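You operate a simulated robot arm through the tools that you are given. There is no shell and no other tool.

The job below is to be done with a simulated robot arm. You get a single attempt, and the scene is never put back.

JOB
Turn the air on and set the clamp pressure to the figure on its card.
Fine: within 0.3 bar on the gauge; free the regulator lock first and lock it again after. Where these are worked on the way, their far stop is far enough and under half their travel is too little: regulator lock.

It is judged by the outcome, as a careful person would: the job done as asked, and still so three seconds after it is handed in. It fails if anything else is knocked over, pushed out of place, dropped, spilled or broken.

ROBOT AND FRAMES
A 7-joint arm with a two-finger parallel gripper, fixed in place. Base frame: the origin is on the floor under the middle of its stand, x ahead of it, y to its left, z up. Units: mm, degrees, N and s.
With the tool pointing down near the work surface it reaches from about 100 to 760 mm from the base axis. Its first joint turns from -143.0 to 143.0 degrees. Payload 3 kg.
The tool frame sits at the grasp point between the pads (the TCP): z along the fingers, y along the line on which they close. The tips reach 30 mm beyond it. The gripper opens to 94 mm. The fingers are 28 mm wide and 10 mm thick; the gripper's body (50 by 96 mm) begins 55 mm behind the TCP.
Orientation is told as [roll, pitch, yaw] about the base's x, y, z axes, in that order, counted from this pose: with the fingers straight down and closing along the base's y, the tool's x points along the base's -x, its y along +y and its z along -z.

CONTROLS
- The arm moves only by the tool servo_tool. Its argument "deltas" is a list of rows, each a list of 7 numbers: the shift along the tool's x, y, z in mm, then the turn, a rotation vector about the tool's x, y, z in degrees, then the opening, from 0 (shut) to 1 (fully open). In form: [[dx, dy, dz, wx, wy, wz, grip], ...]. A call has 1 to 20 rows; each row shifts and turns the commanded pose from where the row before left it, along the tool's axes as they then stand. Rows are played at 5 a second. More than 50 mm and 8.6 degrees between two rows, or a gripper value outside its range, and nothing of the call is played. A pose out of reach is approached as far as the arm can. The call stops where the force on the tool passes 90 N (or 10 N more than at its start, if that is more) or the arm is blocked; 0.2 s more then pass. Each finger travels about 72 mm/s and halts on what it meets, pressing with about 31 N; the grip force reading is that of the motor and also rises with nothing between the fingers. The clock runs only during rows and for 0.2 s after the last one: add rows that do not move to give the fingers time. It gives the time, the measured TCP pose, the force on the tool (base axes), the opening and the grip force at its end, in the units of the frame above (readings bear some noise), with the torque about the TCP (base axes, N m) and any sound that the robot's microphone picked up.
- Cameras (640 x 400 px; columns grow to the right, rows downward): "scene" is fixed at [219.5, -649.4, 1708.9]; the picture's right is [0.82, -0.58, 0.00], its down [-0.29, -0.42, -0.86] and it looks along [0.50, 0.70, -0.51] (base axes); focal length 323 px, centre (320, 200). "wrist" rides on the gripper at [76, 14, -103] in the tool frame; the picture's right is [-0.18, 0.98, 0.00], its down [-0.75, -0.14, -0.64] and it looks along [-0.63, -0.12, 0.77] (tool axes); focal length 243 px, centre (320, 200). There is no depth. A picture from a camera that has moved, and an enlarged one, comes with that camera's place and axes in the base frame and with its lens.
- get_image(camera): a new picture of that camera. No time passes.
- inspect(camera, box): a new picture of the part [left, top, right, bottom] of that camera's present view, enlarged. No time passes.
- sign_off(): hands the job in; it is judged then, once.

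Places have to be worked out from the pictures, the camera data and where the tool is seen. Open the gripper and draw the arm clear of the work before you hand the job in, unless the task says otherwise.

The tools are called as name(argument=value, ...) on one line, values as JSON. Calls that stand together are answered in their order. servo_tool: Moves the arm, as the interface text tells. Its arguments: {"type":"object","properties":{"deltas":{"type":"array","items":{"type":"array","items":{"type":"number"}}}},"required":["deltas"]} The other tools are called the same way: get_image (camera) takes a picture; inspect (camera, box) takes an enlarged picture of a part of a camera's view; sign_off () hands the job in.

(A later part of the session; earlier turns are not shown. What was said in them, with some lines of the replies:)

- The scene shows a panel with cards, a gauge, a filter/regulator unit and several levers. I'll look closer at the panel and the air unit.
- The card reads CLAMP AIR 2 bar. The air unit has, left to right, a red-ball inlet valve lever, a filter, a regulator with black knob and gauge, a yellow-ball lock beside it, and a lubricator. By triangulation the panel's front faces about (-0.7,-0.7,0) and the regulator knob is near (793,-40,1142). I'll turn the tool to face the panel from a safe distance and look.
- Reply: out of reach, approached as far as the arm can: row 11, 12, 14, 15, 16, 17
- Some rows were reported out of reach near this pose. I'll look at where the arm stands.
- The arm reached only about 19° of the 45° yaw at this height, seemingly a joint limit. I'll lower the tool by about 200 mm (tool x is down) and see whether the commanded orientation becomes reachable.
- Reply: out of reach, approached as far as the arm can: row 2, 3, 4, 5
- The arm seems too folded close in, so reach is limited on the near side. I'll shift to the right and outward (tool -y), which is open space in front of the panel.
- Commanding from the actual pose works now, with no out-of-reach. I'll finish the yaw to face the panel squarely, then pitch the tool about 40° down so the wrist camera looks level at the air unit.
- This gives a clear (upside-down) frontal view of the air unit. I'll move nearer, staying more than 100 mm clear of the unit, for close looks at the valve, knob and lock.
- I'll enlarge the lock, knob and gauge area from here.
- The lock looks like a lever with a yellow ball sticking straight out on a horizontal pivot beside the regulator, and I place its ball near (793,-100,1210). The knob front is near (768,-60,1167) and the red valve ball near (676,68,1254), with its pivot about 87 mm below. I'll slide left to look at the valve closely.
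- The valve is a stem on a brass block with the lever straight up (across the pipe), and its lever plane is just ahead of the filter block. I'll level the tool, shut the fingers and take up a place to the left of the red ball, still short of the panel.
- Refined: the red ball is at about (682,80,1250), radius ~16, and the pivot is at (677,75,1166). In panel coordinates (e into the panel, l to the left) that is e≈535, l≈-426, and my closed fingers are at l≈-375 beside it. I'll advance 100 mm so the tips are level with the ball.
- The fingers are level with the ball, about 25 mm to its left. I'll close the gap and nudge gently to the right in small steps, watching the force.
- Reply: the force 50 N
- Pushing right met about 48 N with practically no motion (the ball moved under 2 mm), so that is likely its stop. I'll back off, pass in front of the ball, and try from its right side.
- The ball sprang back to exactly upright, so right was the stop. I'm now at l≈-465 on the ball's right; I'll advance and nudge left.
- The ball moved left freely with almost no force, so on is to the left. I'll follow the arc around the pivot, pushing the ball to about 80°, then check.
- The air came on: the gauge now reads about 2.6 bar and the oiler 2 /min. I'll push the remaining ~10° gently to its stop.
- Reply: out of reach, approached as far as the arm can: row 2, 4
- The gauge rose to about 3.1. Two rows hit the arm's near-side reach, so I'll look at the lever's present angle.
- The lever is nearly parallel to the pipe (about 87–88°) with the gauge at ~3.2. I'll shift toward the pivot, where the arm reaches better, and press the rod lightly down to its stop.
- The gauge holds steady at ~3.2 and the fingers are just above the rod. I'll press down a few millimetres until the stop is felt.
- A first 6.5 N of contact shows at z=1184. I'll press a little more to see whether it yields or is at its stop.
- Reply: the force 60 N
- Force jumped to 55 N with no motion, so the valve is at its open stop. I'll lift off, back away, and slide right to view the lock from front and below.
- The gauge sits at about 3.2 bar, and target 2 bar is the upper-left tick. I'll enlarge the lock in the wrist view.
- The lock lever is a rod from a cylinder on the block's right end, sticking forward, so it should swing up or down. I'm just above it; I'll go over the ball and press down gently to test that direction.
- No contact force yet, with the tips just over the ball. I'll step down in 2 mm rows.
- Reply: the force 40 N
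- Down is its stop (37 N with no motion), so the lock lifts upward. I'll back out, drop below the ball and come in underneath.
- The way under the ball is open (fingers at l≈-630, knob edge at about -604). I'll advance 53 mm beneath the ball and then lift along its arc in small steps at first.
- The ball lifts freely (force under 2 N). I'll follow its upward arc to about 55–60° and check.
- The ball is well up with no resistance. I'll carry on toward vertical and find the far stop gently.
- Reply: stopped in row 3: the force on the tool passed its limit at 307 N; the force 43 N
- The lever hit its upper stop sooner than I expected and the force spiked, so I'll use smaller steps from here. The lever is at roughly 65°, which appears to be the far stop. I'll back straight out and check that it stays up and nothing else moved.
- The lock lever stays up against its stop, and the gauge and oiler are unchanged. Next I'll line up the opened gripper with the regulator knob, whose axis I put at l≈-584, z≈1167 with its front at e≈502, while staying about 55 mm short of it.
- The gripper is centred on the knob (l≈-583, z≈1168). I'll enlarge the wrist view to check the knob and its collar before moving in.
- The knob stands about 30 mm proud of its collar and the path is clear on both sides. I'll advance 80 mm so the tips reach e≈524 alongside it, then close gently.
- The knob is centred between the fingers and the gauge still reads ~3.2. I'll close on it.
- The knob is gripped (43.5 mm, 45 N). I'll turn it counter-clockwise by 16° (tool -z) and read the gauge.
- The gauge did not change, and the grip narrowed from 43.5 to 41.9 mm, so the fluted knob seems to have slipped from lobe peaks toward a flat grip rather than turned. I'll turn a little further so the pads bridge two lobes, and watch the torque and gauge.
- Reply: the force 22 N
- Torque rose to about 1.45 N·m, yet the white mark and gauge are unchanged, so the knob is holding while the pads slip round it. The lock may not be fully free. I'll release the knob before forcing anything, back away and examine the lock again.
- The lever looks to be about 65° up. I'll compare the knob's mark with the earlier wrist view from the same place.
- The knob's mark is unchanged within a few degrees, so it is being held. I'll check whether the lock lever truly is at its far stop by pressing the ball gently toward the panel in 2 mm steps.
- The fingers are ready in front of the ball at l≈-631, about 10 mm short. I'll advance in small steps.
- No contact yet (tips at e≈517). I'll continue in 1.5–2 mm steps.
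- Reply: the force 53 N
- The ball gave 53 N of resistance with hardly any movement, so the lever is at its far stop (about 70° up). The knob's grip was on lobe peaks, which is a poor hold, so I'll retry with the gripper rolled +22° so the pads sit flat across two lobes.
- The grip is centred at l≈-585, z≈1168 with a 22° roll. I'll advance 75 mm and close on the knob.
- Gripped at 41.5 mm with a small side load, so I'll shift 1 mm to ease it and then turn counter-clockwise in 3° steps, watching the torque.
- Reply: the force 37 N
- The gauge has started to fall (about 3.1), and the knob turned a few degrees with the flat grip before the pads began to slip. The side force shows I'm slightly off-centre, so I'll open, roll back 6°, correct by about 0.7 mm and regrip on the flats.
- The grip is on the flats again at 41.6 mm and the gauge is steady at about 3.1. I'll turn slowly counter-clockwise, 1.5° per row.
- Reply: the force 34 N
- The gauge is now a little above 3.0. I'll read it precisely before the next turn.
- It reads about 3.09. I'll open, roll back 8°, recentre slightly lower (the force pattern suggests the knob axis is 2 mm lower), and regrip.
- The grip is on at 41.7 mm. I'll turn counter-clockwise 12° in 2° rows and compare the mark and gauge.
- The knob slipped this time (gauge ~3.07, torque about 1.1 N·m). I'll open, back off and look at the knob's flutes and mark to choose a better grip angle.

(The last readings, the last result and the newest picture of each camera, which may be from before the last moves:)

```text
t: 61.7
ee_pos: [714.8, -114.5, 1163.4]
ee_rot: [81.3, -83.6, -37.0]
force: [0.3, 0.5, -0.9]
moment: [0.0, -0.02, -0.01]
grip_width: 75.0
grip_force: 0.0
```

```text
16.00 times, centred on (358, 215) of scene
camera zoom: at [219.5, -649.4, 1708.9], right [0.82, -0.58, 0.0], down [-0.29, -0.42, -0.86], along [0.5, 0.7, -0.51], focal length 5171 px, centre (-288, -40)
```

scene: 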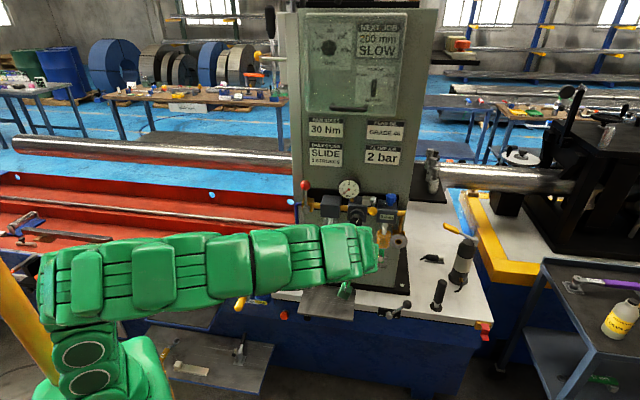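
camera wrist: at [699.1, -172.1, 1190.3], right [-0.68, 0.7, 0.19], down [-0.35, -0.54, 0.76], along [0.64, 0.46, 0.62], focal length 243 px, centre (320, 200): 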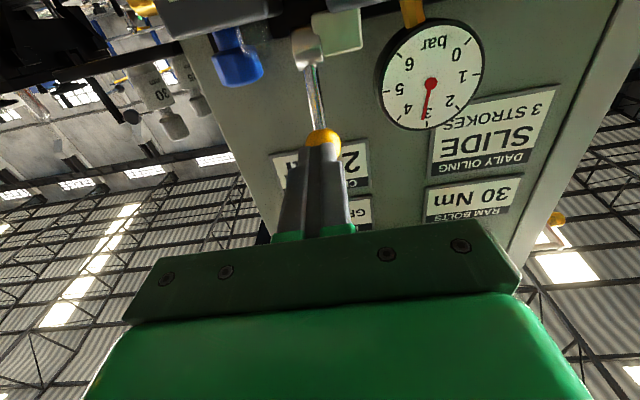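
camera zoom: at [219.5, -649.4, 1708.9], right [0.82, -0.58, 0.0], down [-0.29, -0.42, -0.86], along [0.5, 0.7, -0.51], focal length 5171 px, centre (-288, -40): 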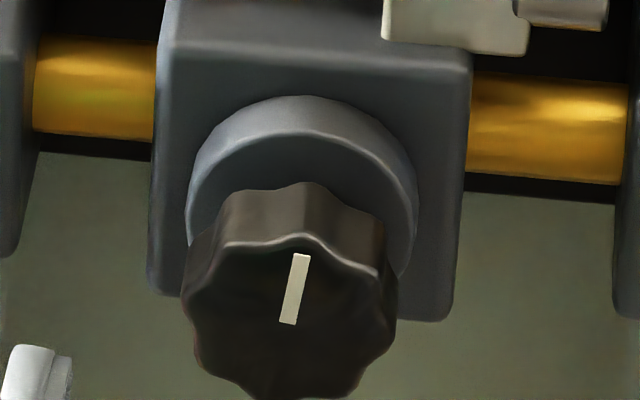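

Now it makes sense: the collar behind the knob is about 44 mm across and the knob itself only about 39.5 mm, so my tips (43.5 mm grip) were clamping the fixed collar. The knob has in fact only been dragged about 15°. I'll roll to about +40°, recentre, and take a shallower grip on the knob alone.

servo_tool(deltas=[[-1, 1, 0, 0, 0, 0, 0.65], [0, 0, 0, 0, 0, 8.5, 0.65], [0, 0, 0, 0, 0, 8.5, 0.65], [0, 0, 0, 0, 0, 8.5, 0.65], [0, 0, 0, 0, 0, 8.5, 0.65], [0, 0, 0, 0, 0, 0, 0.65]])

inspect(camera="scene", box=[320, 180, 400, 240])

get_image(camera="wrist")

```text
t: 63.1
ee_pos: [714.4, -110.8, 1167.2]
ee_rot: [88.5, -49.5, -44.6]
force: [-0.4, 0.2, 0.4]
moment: [0.0, 0.0, 0.03]
grip_width: 61.2
grip_force: 0.1
```

```text
6.67 times, centred on (360, 210) of scene
camera zoom: at [219.5, -649.4, 1708.9], right [0.82, -0.58, 0.0], down [-0.29, -0.42, -0.86], along [0.5, 0.7, -0.51], focal length 2155 px, centre (53, 133)
```

zoom: 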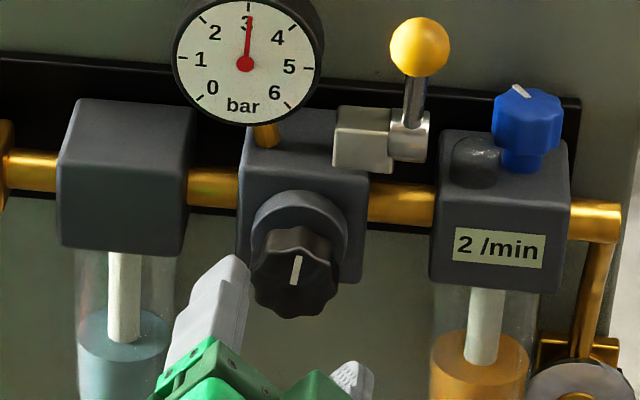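

```text
taken
camera wrist: at [597.9, -140.9, 1120.9], right [-0.43, 0.46, 0.78], down [-0.04, -0.87, 0.49], along [0.9, 0.18, 0.39], focal length 243 px, centre (320, 200)
```

wrist: 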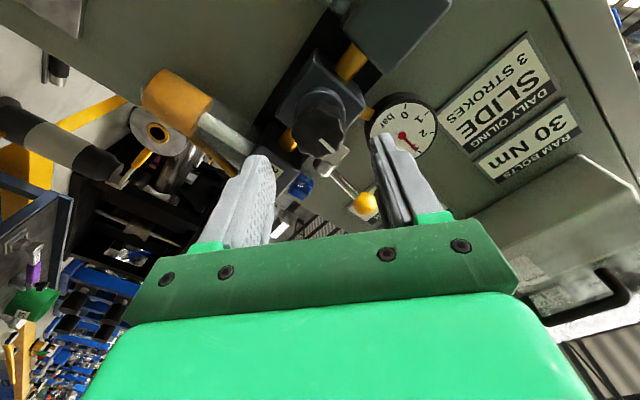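

The roll of 40° was reachable. I'll advance 57 mm (13 mm shallower than before) and close on the knob only.

servo_tool(deltas=[[0, 0, 25, 0, 0, 0, 0.65], [0, 0, 20, 0, 0, 0, 0.65], [0, 0, 12, 0, 0, 0, 0.65], [0, 0, 0, 0, 0, 0, 0.45], [0, 0, 0, 0, 0, 0, 0.1], [0, 0, 0, 0, 0, 0, 0.1], [0, 0, 0, 0, 0, 0, 0.1]])

inspect(camera="scene", box=[320, 180, 400, 240])

inspect(camera="wrist", box=[230, 80, 420, 240])

```text
t: 64.7
ee_pos: [756.6, -72.2, 1166.1]
ee_rot: [88.3, -49.6, -44.4]
force: [8.4, -6.7, -15.5]
moment: [0.13, -0.21, 0.36]
grip_width: 36.6
grip_force: 44.8
```

```text
6.67 times, centred on (360, 210) of scene
camera zoom: at [219.5, -649.4, 1708.9], right [0.82, -0.58, 0.0], down [-0.29, -0.42, -0.86], along [0.5, 0.7, -0.51], focal length 2155 px, centre (53, 133)
```

zoom: 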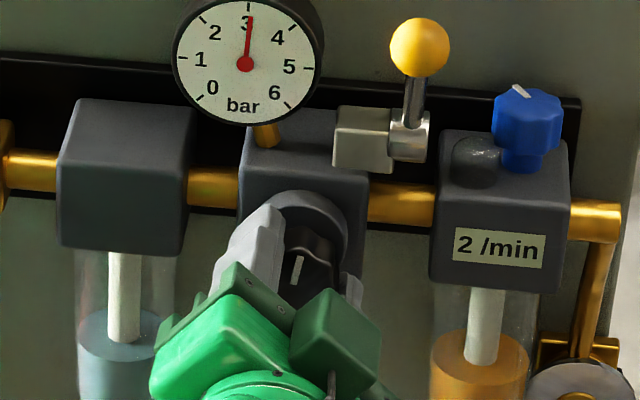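

```text
2.50 times, centred on (325, 160) of wrist
camera zoom: at [639.4, -101.3, 1119.7], right [-0.43, 0.46, 0.78], down [-0.04, -0.87, 0.49], along [0.9, 0.18, 0.39], focal length 606 px, centre (308, 300)
```

zoom: 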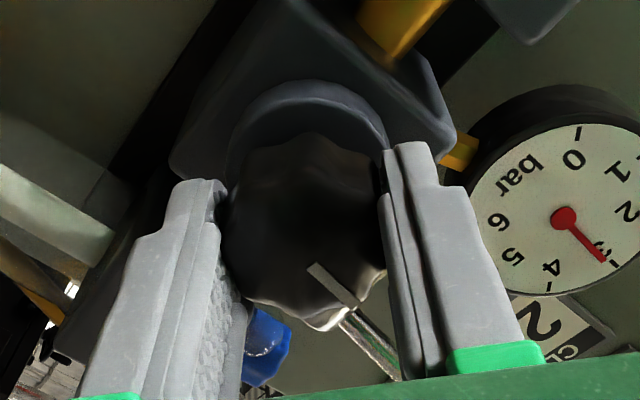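

Now the grip is 36.6 mm, which is the knob itself. I'll turn 16° counter-clockwise in 4° rows and check the gauge.

servo_tool(deltas=[[0, 0, 0, 0, 0, -4, 0], [0, 0, 0, 0, 0, -4, 0], [0, 0, 0, 0, 0, -4, 0], [0, 0, 0, 0, 0, -4, 0], [0, 0, 0, 0, 0, 0, 0]])

inspect(camera="scene", box=[334, 172, 366, 202])

inspect(camera="wrist", box=[230, 80, 420, 240])

```text
t: 65.9
ee_pos: [755.4, -71.5, 1164.6]
ee_rot: [87.5, -65.6, -43.4]
force: [11.4, -12.6, -22.0]
moment: [-0.15, 0.08, 0.31]
grip_width: 36.4
grip_force: 44.8
```

```text
13.33 times, centred on (350, 187) of scene
camera zoom: at [219.5, -649.4, 1708.9], right [0.82, -0.58, 0.0], down [-0.29, -0.42, -0.86], along [0.5, 0.7, -0.51], focal length 4309 px, centre (-80, 373)
```

zoom: 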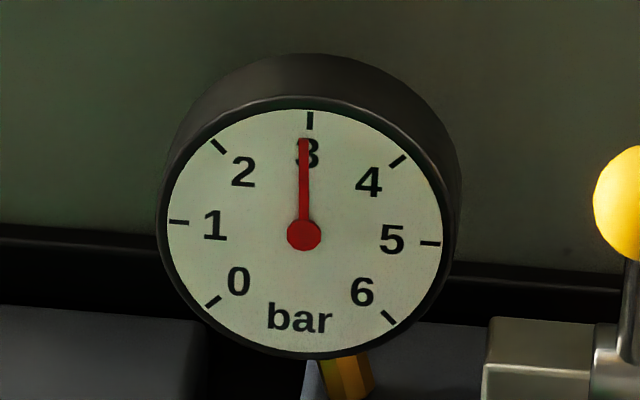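

```text
2.50 times, centred on (325, 160) of wrist
camera zoom: at [650.0, -112.8, 1104.9], right [-0.57, 0.59, 0.57], down [-0.14, -0.76, 0.64], along [0.81, 0.28, 0.51], focal length 606 px, centre (308, 300)
```

zoom: 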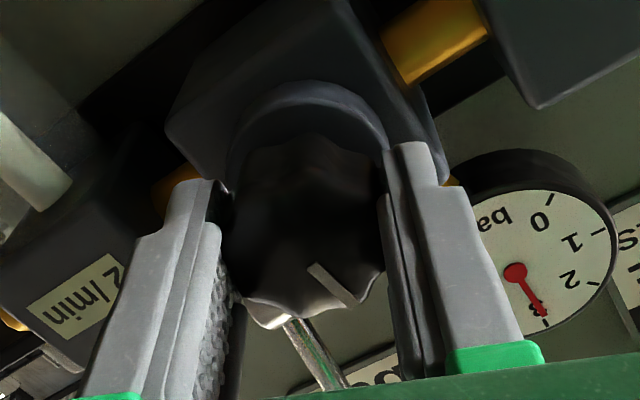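

The knob now turns with the gripper and the gauge fell to about 2.93. I'll ease the side load a touch and turn another 40°, then re-read.

servo_tool(deltas=[[0.5, -0.8, 0, 0, 0, -4, 0], [0, 0, 0, 0, 0, -4, 0], [0, 0, 0, 0, 0, -4, 0], [0, 0, 0, 0, 0, -4, 0], [0, 0, 0, 0, 0, -4, 0], [0, 0, 0, 0, 0, -4, 0], [0, 0, 0, 0, 0, -4, 0], [0, 0, 0, 0, 0, -4, 0], [0, 0, 0, 0, 0, -4, 0], [0, 0, 0, 0, 0, -4, 0], [0, 0, 0, 0, 0, 0, 0]])

inspect(camera="scene", box=[334, 172, 366, 202])

inspect(camera="wrist", box=[230, 80, 420, 240])

```text
t: 68.3
ee_pos: [754.9, -71.8, 1165.5]
ee_rot: [-86.4, -74.2, 130.8]
force: [5.6, -10.9, 3.9]
moment: [0.24, -0.27, 0.75]
grip_width: 35.9
grip_force: 45.7
```

```text
13.33 times, centred on (350, 187) of scene
camera zoom: at [219.5, -649.4, 1708.9], right [0.82, -0.58, 0.0], down [-0.29, -0.42, -0.86], along [0.5, 0.7, -0.51], focal length 4309 px, centre (-80, 373)
```

zoom: 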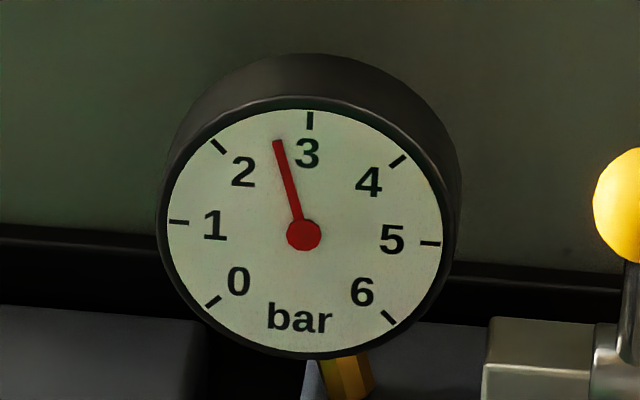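

```text
2.50 times, centred on (325, 160) of wrist
camera zoom: at [685.5, -149.6, 1090.9], right [-0.7, 0.71, -0.09], down [-0.5, -0.39, 0.77], along [0.52, 0.58, 0.63], focal length 606 px, centre (308, 300)
```

zoom: 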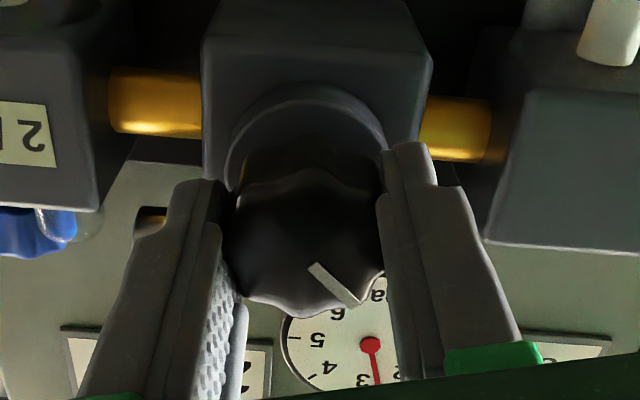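

The gauge reads about 2.62, which works out at ~130° of knob per bar, so about 80° remain. I'll turn another 40°.

servo_tool(deltas=[[0, 0, 0, 0, 0, -4, 0], [0, 0, 0, 0, 0, -4, 0], [0, 0, 0, 0, 0, -4, 0], [0, 0, 0, 0, 0, -4, 0], [0, 0, 0, 0, 0, -4, 0], [0, 0, 0, 0, 0, -4, 0], [0, 0, 0, 0, 0, -4, 0], [0, 0, 0, 0, 0, -4, 0], [0, 0, 0, 0, 0, -4, 0], [0, 0, 0, 0, 0, -4, 0], [0, 0, 0, 0, 0, 0, 0]])

inspect(camera="scene", box=[334, 172, 366, 202])

inspect(camera="scene", box=[320, 180, 400, 240])

```text
t: 70.5
ee_pos: [757.2, -71.6, 1166.4]
ee_rot: [-87.8, -36.0, 133.8]
force: [-21.0, 1.6, -4.2]
moment: [-0.07, 0.0, -0.49]
grip_width: 36.5
grip_force: 45.2
out of reach, approached as far as the arm can: row 10
stopped in row 10: the force on the tool passed its limit at 112 N (the readings are from after the stop); the commanded pose is now the measured one
```

```text
13.33 times, centred on (350, 187) of scene
camera zoom: at [219.5, -649.4, 1708.9], right [0.82, -0.58, 0.0], down [-0.29, -0.42, -0.86], along [0.5, 0.7, -0.51], focal length 4309 px, centre (-80, 373)
```

zoom: 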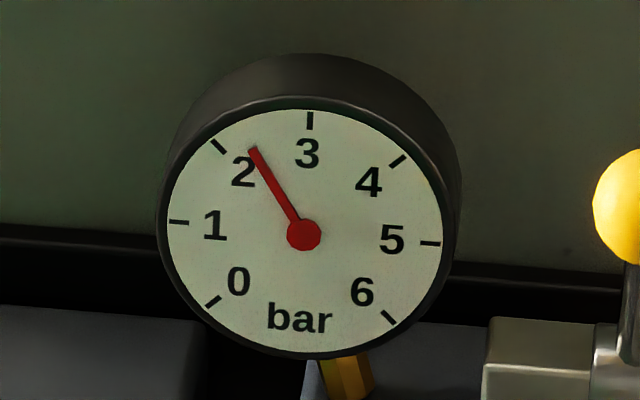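

```text
6.67 times, centred on (360, 210) of scene
camera zoom: at [219.5, -649.4, 1708.9], right [0.82, -0.58, 0.0], down [-0.29, -0.42, -0.86], along [0.5, 0.7, -0.51], focal length 2155 px, centre (53, 133)
```

zoom: 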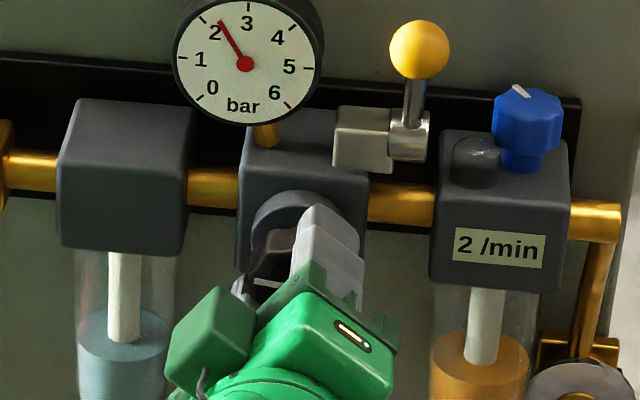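

The wrist reached its turning limit with the gauge at about 2.29. I'll open, back off 35 mm, roll back about 51°, and regrip for the last ~35°.

servo_tool(deltas=[[0, 0, 0, 0, 0, 0, 0.6], [0, 0, 0, 0, 0, 0, 0.65], [0, 0, -20, 0, 0, 0, 0.65], [0, 0, -15, 0, 0, 0, 0.65], [0, 0, 0, 0, 0, 8.5, 0.65], [0, 0, 0, 0, 0, 8.5, 0.65], [0, 0, 0, 0, 0, 8.5, 0.65], [0, 0, 0, 0, 0, 8.5, 0.65], [0, 0, 0, 0, 0, 8.5, 0.65], [0, 0, 0, 0, 0, 8.5, 0.65], [0, 0, 0, 0, 0, 0, 0.65]])

inspect(camera="scene", box=[320, 170, 400, 230])

inspect(camera="wrist", box=[230, 60, 420, 220])

```text
t: 72.9
ee_pos: [732.0, -95.9, 1166.3]
ee_rot: [-57.7, -86.8, 102.8]
force: [-0.8, 1.0, -0.7]
moment: [-0.02, 0.04, 0.01]
grip_width: 61.4
grip_force: 0.0
```

```text
6.67 times, centred on (360, 200) of scene
camera zoom: at [219.5, -649.4, 1708.9], right [0.82, -0.58, 0.0], down [-0.29, -0.42, -0.86], along [0.5, 0.7, -0.51], focal length 2155 px, centre (53, 200)
```

zoom: 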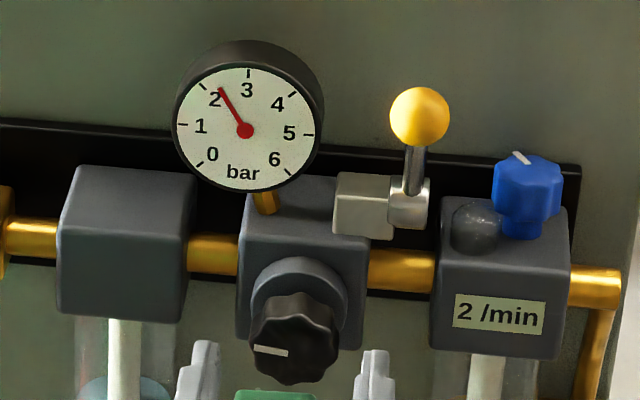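

```text
2.50 times, centred on (325, 140) of wrist
camera zoom: at [649.4, -163.7, 1093.9], right [-0.7, 0.7, 0.14], down [-0.36, -0.51, 0.78], along [0.62, 0.49, 0.61], focal length 606 px, centre (308, 350)
```

zoom: 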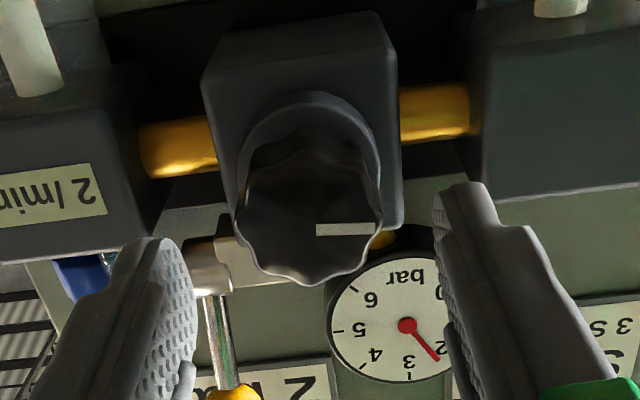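

The mark now points left (about 110° turned in total for 0.92 bar, so ~120° per bar), leaving about 35° to go. The lock ball has sagged only a millimetre or two. I'll advance 35 mm and regrip.

servo_tool(deltas=[[0, 0, 20, 0, 0, 0, 0.65], [0, 0, 15, 0, 0, 0, 0.65], [0, 0, 0, 0, 0, 0, 0.45], [0, 0, 0, 0, 0, 0, 0.1], [0, 0, 0, 0, 0, 0, 0.1], [0, 0, 0, 0, 0, 0, 0.1]])

inspect(camera="wrist", box=[230, 80, 420, 240])

inspect(camera="scene", box=[334, 172, 366, 202])

```text
t: 74.3
ee_pos: [756.2, -71.4, 1166.2]
ee_rot: [-58.6, -86.6, 103.7]
force: [-10.1, -0.7, 0.4]
moment: [-0.16, 0.19, 0.01]
grip_width: 38.8
grip_force: 45.0
```

```text
2.50 times, centred on (325, 160) of wrist
camera zoom: at [674.1, -138.6, 1093.1], right [-0.7, 0.7, 0.14], down [-0.36, -0.51, 0.78], along [0.62, 0.49, 0.61], focal length 606 px, centre (308, 300)
```

zoom: 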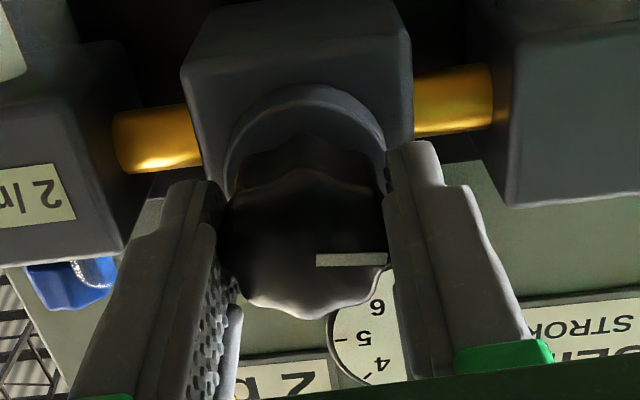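

```text
13.33 times, centred on (350, 187) of scene
camera zoom: at [219.5, -649.4, 1708.9], right [0.82, -0.58, 0.0], down [-0.29, -0.42, -0.86], along [0.5, 0.7, -0.51], focal length 4309 px, centre (-80, 373)
```

zoom: 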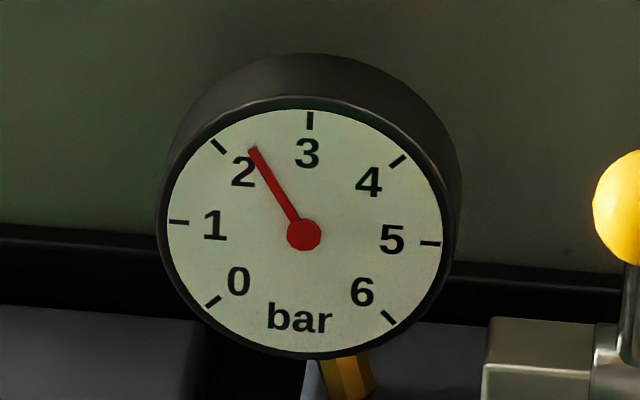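

Gripped at 38.8 mm, gauge still ~2.29. I'll turn 32° more counter-clockwise and read the gauge.

servo_tool(deltas=[[0, 0, 0, 0, 0, -4, 0], [0, 0, 0, 0, 0, -4, 0], [0, 0, 0, 0, 0, -4, 0], [0, 0, 0, 0, 0, -4, 0], [0, 0, 0, 0, 0, -4, 0], [0, 0, 0, 0, 0, -4, 0], [0, 0, 0, 0, 0, -4, 0], [0, 0, 0, 0, 0, -4, 0], [0, 0, 0, 0, 0, 0, 0]])

inspect(camera="scene", box=[334, 172, 366, 202])

inspect(camera="wrist", box=[230, 80, 420, 240])

```text
t: 76.3
ee_pos: [756.5, -70.6, 1166.9]
ee_rot: [-86.9, -55.2, 132.6]
force: [-16.6, 1.5, -10.0]
moment: [0.27, -0.2, -0.32]
grip_width: 38.3
grip_force: 45.1
```

```text
13.33 times, centred on (350, 187) of scene
camera zoom: at [219.5, -649.4, 1708.9], right [0.82, -0.58, 0.0], down [-0.29, -0.42, -0.86], along [0.5, 0.7, -0.51], focal length 4309 px, centre (-80, 373)
```

zoom: 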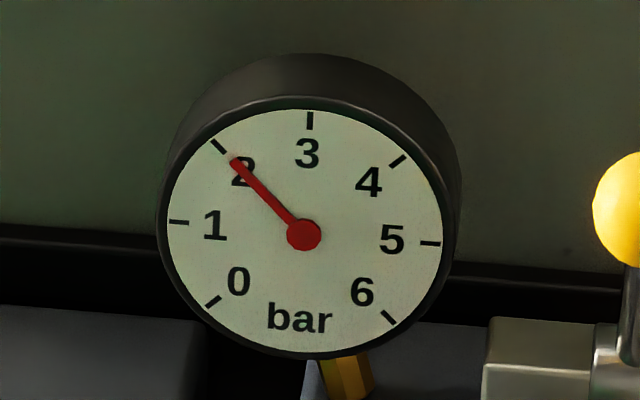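

```text
2.50 times, centred on (325, 160) of wrist
camera zoom: at [704.2, -168.4, 1099.0], right [-0.65, 0.63, -0.41], down [-0.66, -0.22, 0.72], along [0.37, 0.74, 0.56], focal length 606 px, centre (308, 300)
```

zoom: 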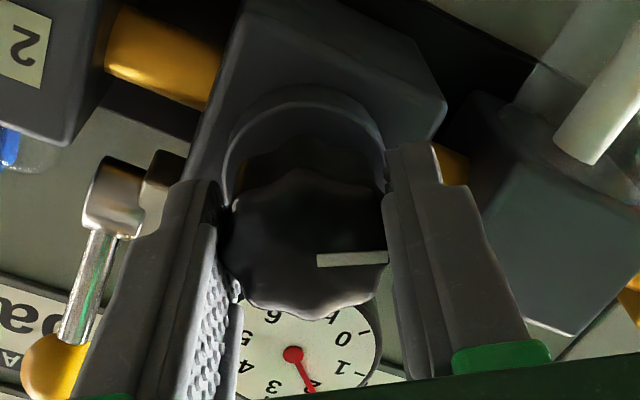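

The gauge now reads 2.02 bar (needle on the 2 tick). I'll release the knob, back off and roll the tool level, then confirm the reading.

servo_tool(deltas=[[0, 0, 0, 0, 0, 0, 0.5], [0, 0, 0, 0, 0, 0, 0.6], [0, 0, -20, 0, 0, 0, 0.6], [0, 0, -25, 0, 0, 0, 0.6], [0, 0, -20, 0, 0, 0, 0.6], [0, 0, 0, 0, 0, 8.5, 0.4], [0, 0, 0, 0, 0, 8.5, 0], [0, 0, 0, 0, 0, 8.5, 0], [0, 0, 0, 0, 0, 8.5, 0], [0, 0, 0, 0, 0, 0, 0]])

inspect(camera="scene", box=[334, 172, 366, 202])

inspect(camera="scene", box=[335, 160, 415, 220])

get_image(camera="wrist")

```text
t: 78.5
ee_pos: [710.7, -117.7, 1168.3]
ee_rot: [-22.3, -88.1, 67.6]
force: [0.5, -0.6, 0.0]
moment: [0.04, 0.02, 0.0]
grip_width: 0.2
grip_force: 31.2
```

```text
13.33 times, centred on (350, 187) of scene
camera zoom: at [219.5, -649.4, 1708.9], right [0.82, -0.58, 0.0], down [-0.29, -0.42, -0.86], along [0.5, 0.7, -0.51], focal length 4309 px, centre (-80, 373)
```

zoom: 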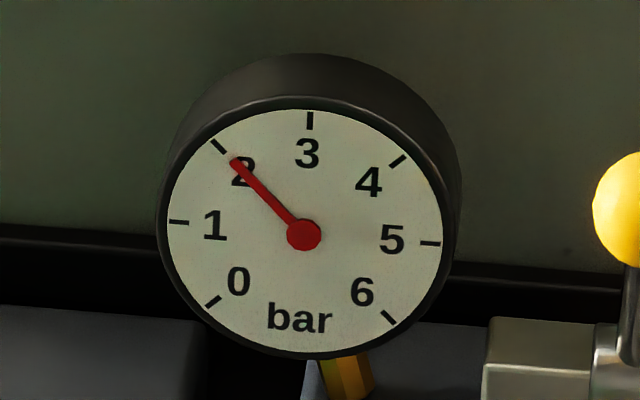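

```text
6.67 times, centred on (375, 190) of scene
camera zoom: at [219.5, -649.4, 1708.9], right [0.82, -0.58, 0.0], down [-0.29, -0.42, -0.86], along [0.5, 0.7, -0.51], focal length 2155 px, centre (-47, 267)
```

zoom: 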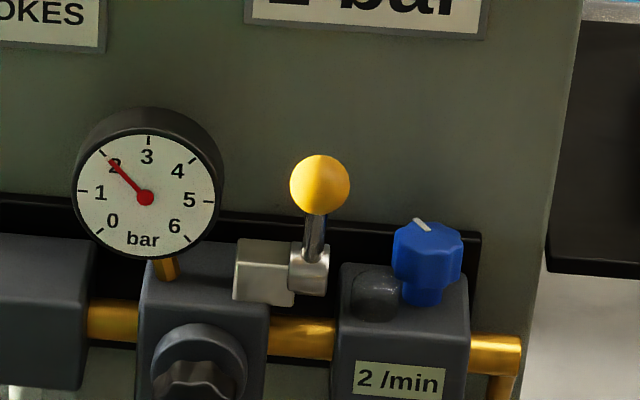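

```text
taken
camera wrist: at [626.0, -182.3, 1095.2], right [-0.69, 0.7, 0.17], down [-0.34, -0.53, 0.77], along [0.63, 0.48, 0.61], focal length 243 px, centre (320, 200)
```

wrist: 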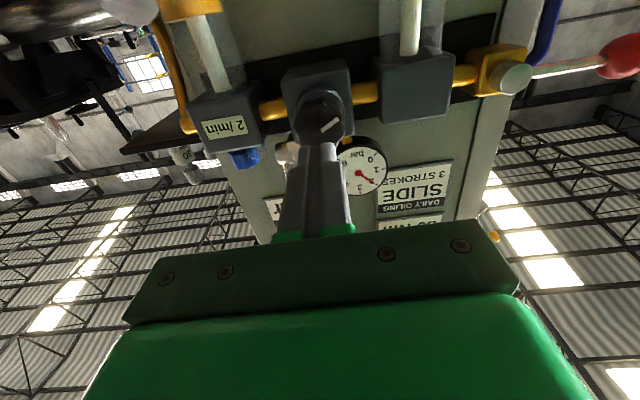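

The gauge holds at 2.0 after letting go, and the lock lever is still up. To lock it again I'll bring the closed fingers above the ball (l≈-631, z≈1302) and press it down along its arc.

servo_tool(deltas=[[-34, -12, 0, 0, 0, 0, 0], [-34, -12, 0, 0, 0, 0, 0], [-34, -12, 0, 0, 0, 0, 0], [-32, -10, 0, 0, 0, 0, 0], [0, 0, 30, 0, 0, 0, 0], [0, 0, 30, 0, 0, 0, 0], [0, 0, 25, 0, 0, 0, 0], [0, 0, 0, 0, 0, 0, 0]])

get_image(camera="wrist")

inspect(camera="scene", box=[335, 160, 415, 220])

```text
t: 80.3
ee_pos: [804.3, -88.1, 1299.9]
ee_rot: [-24.9, -88.1, 69.9]
force: [0.4, 0.4, 0.2]
moment: [0.01, 0.03, 0.03]
grip_width: 0.0
grip_force: 31.3
```

```text
taken
camera wrist: at [720.6, -153.4, 1227.9], right [-0.69, 0.7, 0.17], down [-0.34, -0.53, 0.77], along [0.63, 0.48, 0.61], focal length 243 px, centre (320, 200)
```

wrist: 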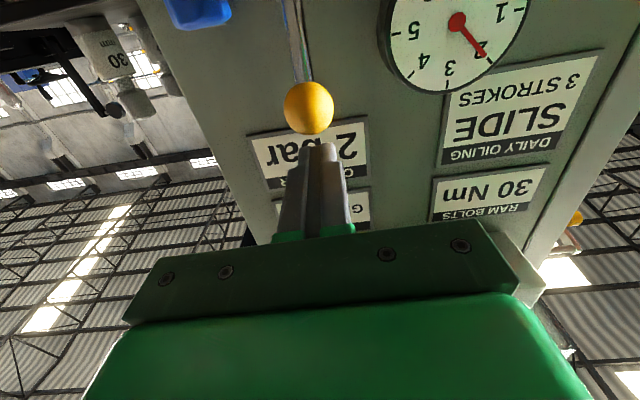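

```text
6.67 times, centred on (375, 190) of scene
camera zoom: at [219.5, -649.4, 1708.9], right [0.82, -0.58, 0.0], down [-0.29, -0.42, -0.86], along [0.5, 0.7, -0.51], focal length 2155 px, centre (-47, 267)
```

zoom: 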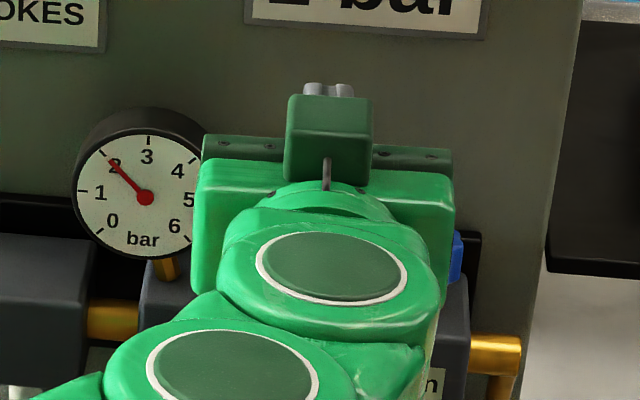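

The fingers are over the ball (l≈-631, tips at e≈536, about 8 mm clear). I'll press down and draw outward along the arc in small rows.

servo_tool(deltas=[[5, 0, 0, 0, 0, 0, 0], [4, 0, -2, 0, 0, 0, 0], [4, 0, -4, 0, 0, 0, 0], [4, 0, -5, 0, 0, 0, 0], [4, 0, -5, 0, 0, 0, 0], [4, 0, -5, 0, 0, 0, 0], [4, 0, -5, 0, 0, 0, 0]])

get_image(camera="wrist")

inspect(camera="scene", box=[335, 160, 415, 220])

```text
t: 81.9
ee_pos: [784.6, -106.5, 1271.1]
ee_rot: [-26.0, -88.1, 71.1]
force: [0.0, -0.5, 0.2]
moment: [-0.03, -0.01, 0.01]
grip_width: 0.2
grip_force: 30.7
```

```text
taken
camera wrist: at [701.9, -171.5, 1199.0], right [-0.69, 0.7, 0.17], down [-0.35, -0.53, 0.77], along [0.63, 0.48, 0.61], focal length 243 px, centre (320, 200)
```

wrist: 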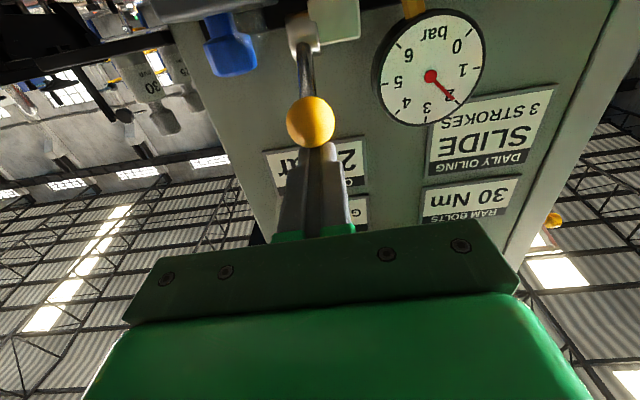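

```text
6.67 times, centred on (375, 190) of scene
camera zoom: at [219.5, -649.4, 1708.9], right [0.82, -0.58, 0.0], down [-0.29, -0.42, -0.86], along [0.5, 0.7, -0.51], focal length 2155 px, centre (-47, 267)
```

zoom: 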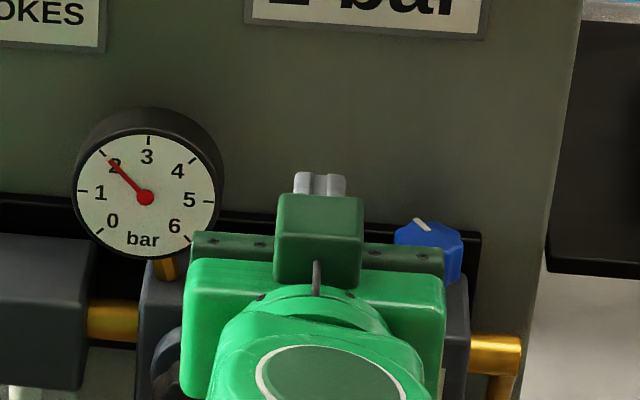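

The lever is coming down smoothly (about 35° now, no force). I'll continue down to its lower stop, slowing at the end.

servo_tool(deltas=[[5, 0, -3, 0, 0, 0, 0], [5, 0, -2, 0, 0, 0, 0], [5, 0, -2, 0, 0, 0, 0], [5, 0, -1, 0, 0, 0, 0], [5, 0, -1, 0, 0, 0, 0], [4, 0, 0, 0, 0, 0, 0], [3, 0, 0, 0, 0, 0, 0]])

get_image(camera="wrist")

```text
t: 83.5
ee_pos: [779.1, -110.5, 1240.0]
ee_rot: [-25.2, -88.1, 70.3]
force: [0.3, -1.1, 0.3]
moment: [-0.02, 0.03, -0.05]
grip_width: 0.0
grip_force: 30.9
```

```text
taken
camera wrist: at [695.3, -177.6, 1166.5], right [-0.69, 0.7, 0.17], down [-0.34, -0.53, 0.77], along [0.63, 0.48, 0.61], focal length 243 px, centre (320, 200)
```

wrist: 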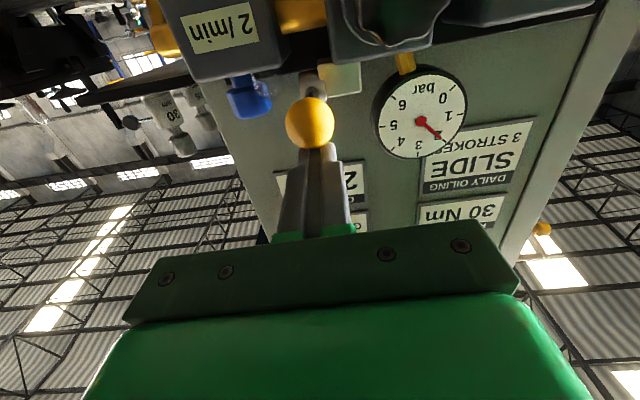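

Nearly down (z=1240, stop expected at about 1236.5). I'll press the last few millimetres in small steps until the stop is felt.

servo_tool(deltas=[[2, 0, 0, 0, 0, 0, 0], [1.5, 0, 0, 0, 0, 0, 0], [1.5, 0, 0, 0, 0, 0, 0]])

```text
t: 84.3
ee_pos: [779.6, -112.3, 1235.0]
ee_rot: [-27.3, -88.1, 72.5]
force: [-0.8, 0.7, 20.0]
moment: [0.31, -0.31, 0.04]
grip_width: 0.0
grip_force: 31.1
```

20 N at z=1235 matches the original stop. I'll press one more millimetre to be sure it is home, then lift off and back away.

servo_tool(deltas=[[1, 0, 0, 0, 0, 0, 0], [0, 0, 0, 0, 0, 0, 0]])

servo_tool(deltas=[[-5, 0, 0, 0, 0, 0, 0], [-8, 0, 0, 0, 0, 0, 0], [0, 0, -30, 0, 0, 0, 0], [0, 0, -40, 0, 0, 0, 0], [0, 0, -40, 0, 0, 0, 0], [0, 0, -40, 0, 0, 0, 0.5], [0, 0, 0, 0, 0, 0, 0.5]])

inspect(camera="scene", box=[335, 160, 415, 220])

get_image(camera="scene")

```text
t: 84.9
ee_pos: [778.9, -112.0, 1236.1]
ee_rot: [-27.8, -88.2, 72.9]
force: [-9.7, 0.5, 34.1]
moment: [0.47, -0.31, 0.22]
grip_width: 0.0
grip_force: 30.9
```

```text
t: 86.5
ee_pos: [672.2, -220.3, 1249.7]
ee_rot: [-25.0, -88.2, 70.1]
force: [0.3, 0.1, 0.2]
moment: [0.0, -0.03, 0.01]
grip_width: 47.0
grip_force: 0.0
```

```text
6.67 times, centred on (375, 190) of scene
camera zoom: at [219.5, -649.4, 1708.9], right [0.82, -0.58, 0.0], down [-0.29, -0.42, -0.86], along [0.5, 0.7, -0.51], focal length 2155 px, centre (-47, 267)
```

zoom: 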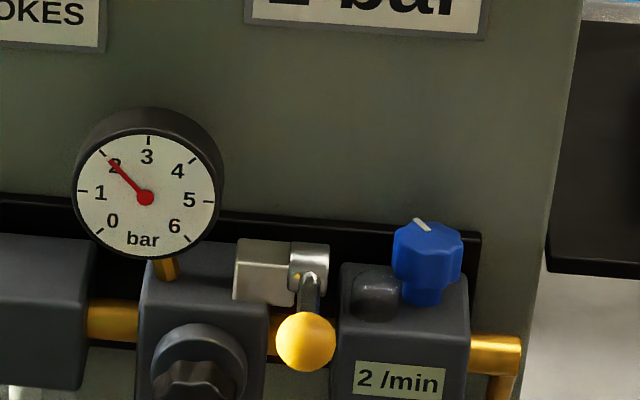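

```text
taken
```

scene: 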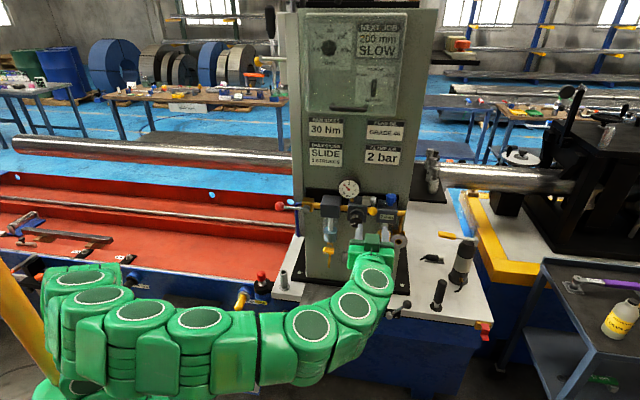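

The lock is back at its original place, the gauge reads 2.0, and the air lever is at left (on). I want to check that the bench items are undisturbed, in particular the yellow-handled item at right, so I'll enlarge that area.

inspect(camera="scene", box=[220, 220, 500, 350])

inspect(camera="scene", box=[410, 210, 500, 280])

inspect(camera="scene", box=[260, 170, 380, 230])

```text
2.29 times, centred on (360, 285) of scene
camera zoom: at [219.5, -649.4, 1708.9], right [0.82, -0.58, 0.0], down [-0.29, -0.42, -0.86], along [0.5, 0.7, -0.51], focal length 739 px, centre (229, 6)
```

zoom: 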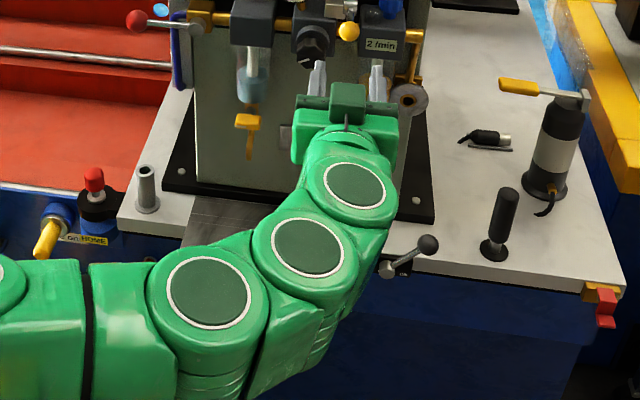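

```text
5.71 times, centred on (455, 245) of scene
camera zoom: at [219.5, -649.4, 1708.9], right [0.82, -0.58, 0.0], down [-0.29, -0.42, -0.86], along [0.5, 0.7, -0.51], focal length 1847 px, centre (-451, -57)
```

zoom: 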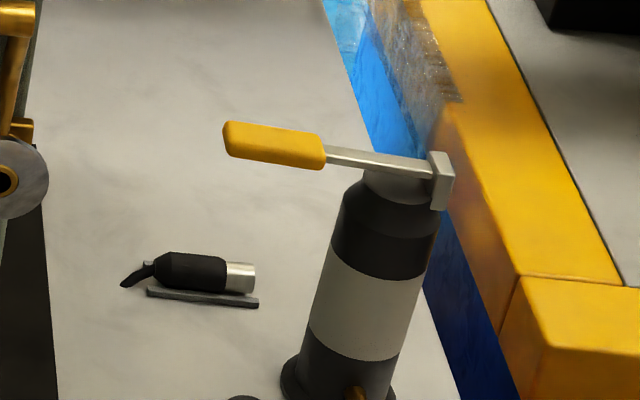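

```text
5.33 times, centred on (320, 200) of scene
camera zoom: at [219.5, -649.4, 1708.9], right [0.82, -0.58, 0.0], down [-0.29, -0.42, -0.86], along [0.5, 0.7, -0.51], focal length 1724 px, centre (320, 200)
```

zoom: 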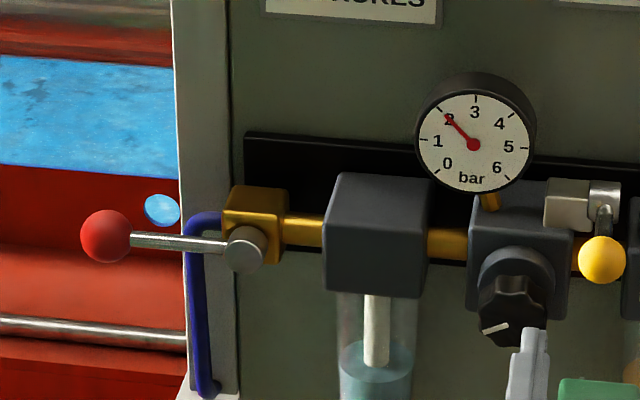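

The only difference is the oil-pump handle at far right. It is over 250 mm beyond anywhere the arm has been, and it has sagged on its own as the lock lever did. Everything else is unchanged, so I'll draw the arm further back, open the gripper, wait a moment, and confirm the final readings.

servo_tool(deltas=[[0, 0, -25, 0, 0, 0, 1], [0, 0, -25, 0, 0, 0, 1], [0, 0, -25, 0, 0, 0, 1], [0, 0, 0, 0, 0, 0, 1], [0, 0, 0, 0, 0, 0, 1], [0, 0, 0, 0, 0, 0, 1], [0, 0, 0, 0, 0, 0, 1], [0, 0, 0, 0, 0, 0, 1], [0, 0, 0, 0, 0, 0, 1], [0, 0, 0, 0, 0, 0, 1], [0, 0, 0, 0, 0, 0, 1], [0, 0, 0, 0, 0, 0, 1], [0, 0, 0, 0, 0, 0, 1], [0, 0, 0, 0, 0, 0, 1], [0, 0, 0, 0, 0, 0, 1], [0, 0, 0, 0, 0, 0, 1]])

inspect(camera="scene", box=[334, 172, 366, 202])

inspect(camera="scene", box=[260, 160, 420, 260])

get_image(camera="scene")

```text
t: 89.9
ee_pos: [619.8, -270.9, 1254.0]
ee_rot: [-24.9, -88.0, 70.0]
force: [0.4, -0.8, -0.1]
moment: [-0.01, 0.03, -0.01]
grip_width: 94.0
grip_force: 0.0
```

```text
13.33 times, centred on (350, 187) of scene
camera zoom: at [219.5, -649.4, 1708.9], right [0.82, -0.58, 0.0], down [-0.29, -0.42, -0.86], along [0.5, 0.7, -0.51], focal length 4309 px, centre (-80, 373)
```

zoom: 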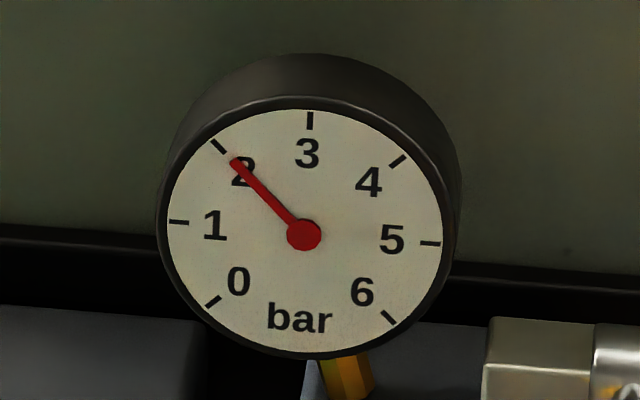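

```text
4.00 times, centred on (340, 210) of scene
camera zoom: at [219.5, -649.4, 1708.9], right [0.82, -0.58, 0.0], down [-0.29, -0.42, -0.86], along [0.5, 0.7, -0.51], focal length 1293 px, centre (240, 160)
```

zoom: 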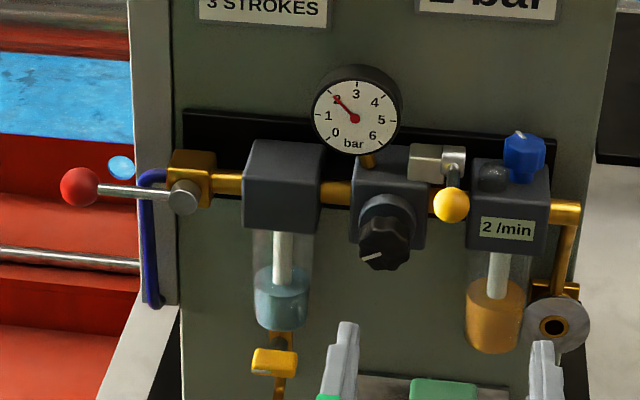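

```text
taken
```

scene: 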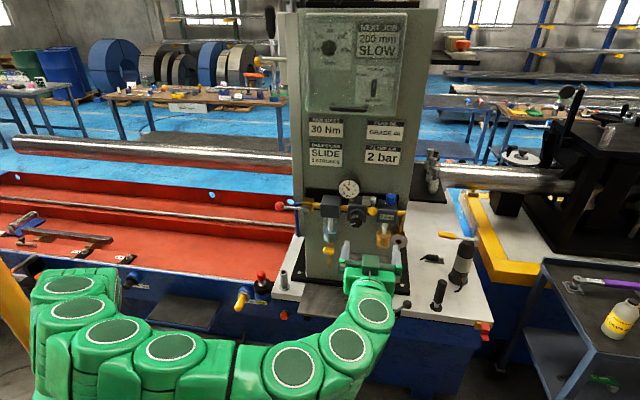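

After a wait of more than 2.5 s the gauge still reads 2.0 bar, the air lever is at its on stop and the lock lever is home in its original position. The gripper is open and the arm is clear, so I hand the job in.

sign_off()

```text
The job is handed in.
```

The air is on, and the clamp pressure is set to the 2 bar on its card. The gauge needle sits on the 2 mark, about 2.0 bar. It was still there after about 3 seconds of waiting before I handed in.

- **Air valve:** the red-ball lever is turned left to its far stop. The gauge rose to about 3.2 bar when it opened.
- **Regulator lock:** I lifted it to its far stop before turning the knob. Afterwards I pressed it back down to its original stop.
- **Hard contacts:** lifting the lock, the arm hit the lever's upper stop too fast and the force spiked to 307 N. A later turn of the knob stopped at 112 N when the wrist ran out of travel. My first grips on the knob clamped the fixed collar behind it instead. I saw no damage from any of these.
- **Oil pump handle:** the handle on the bench at the far right hangs lower than it did at the start. The gripper never came within about 250 mm of it. I think it sagged by itself, but I did not confirm that.

I saw nothing else out of place. The gripper is open and the arm is drawn clear of the panel.
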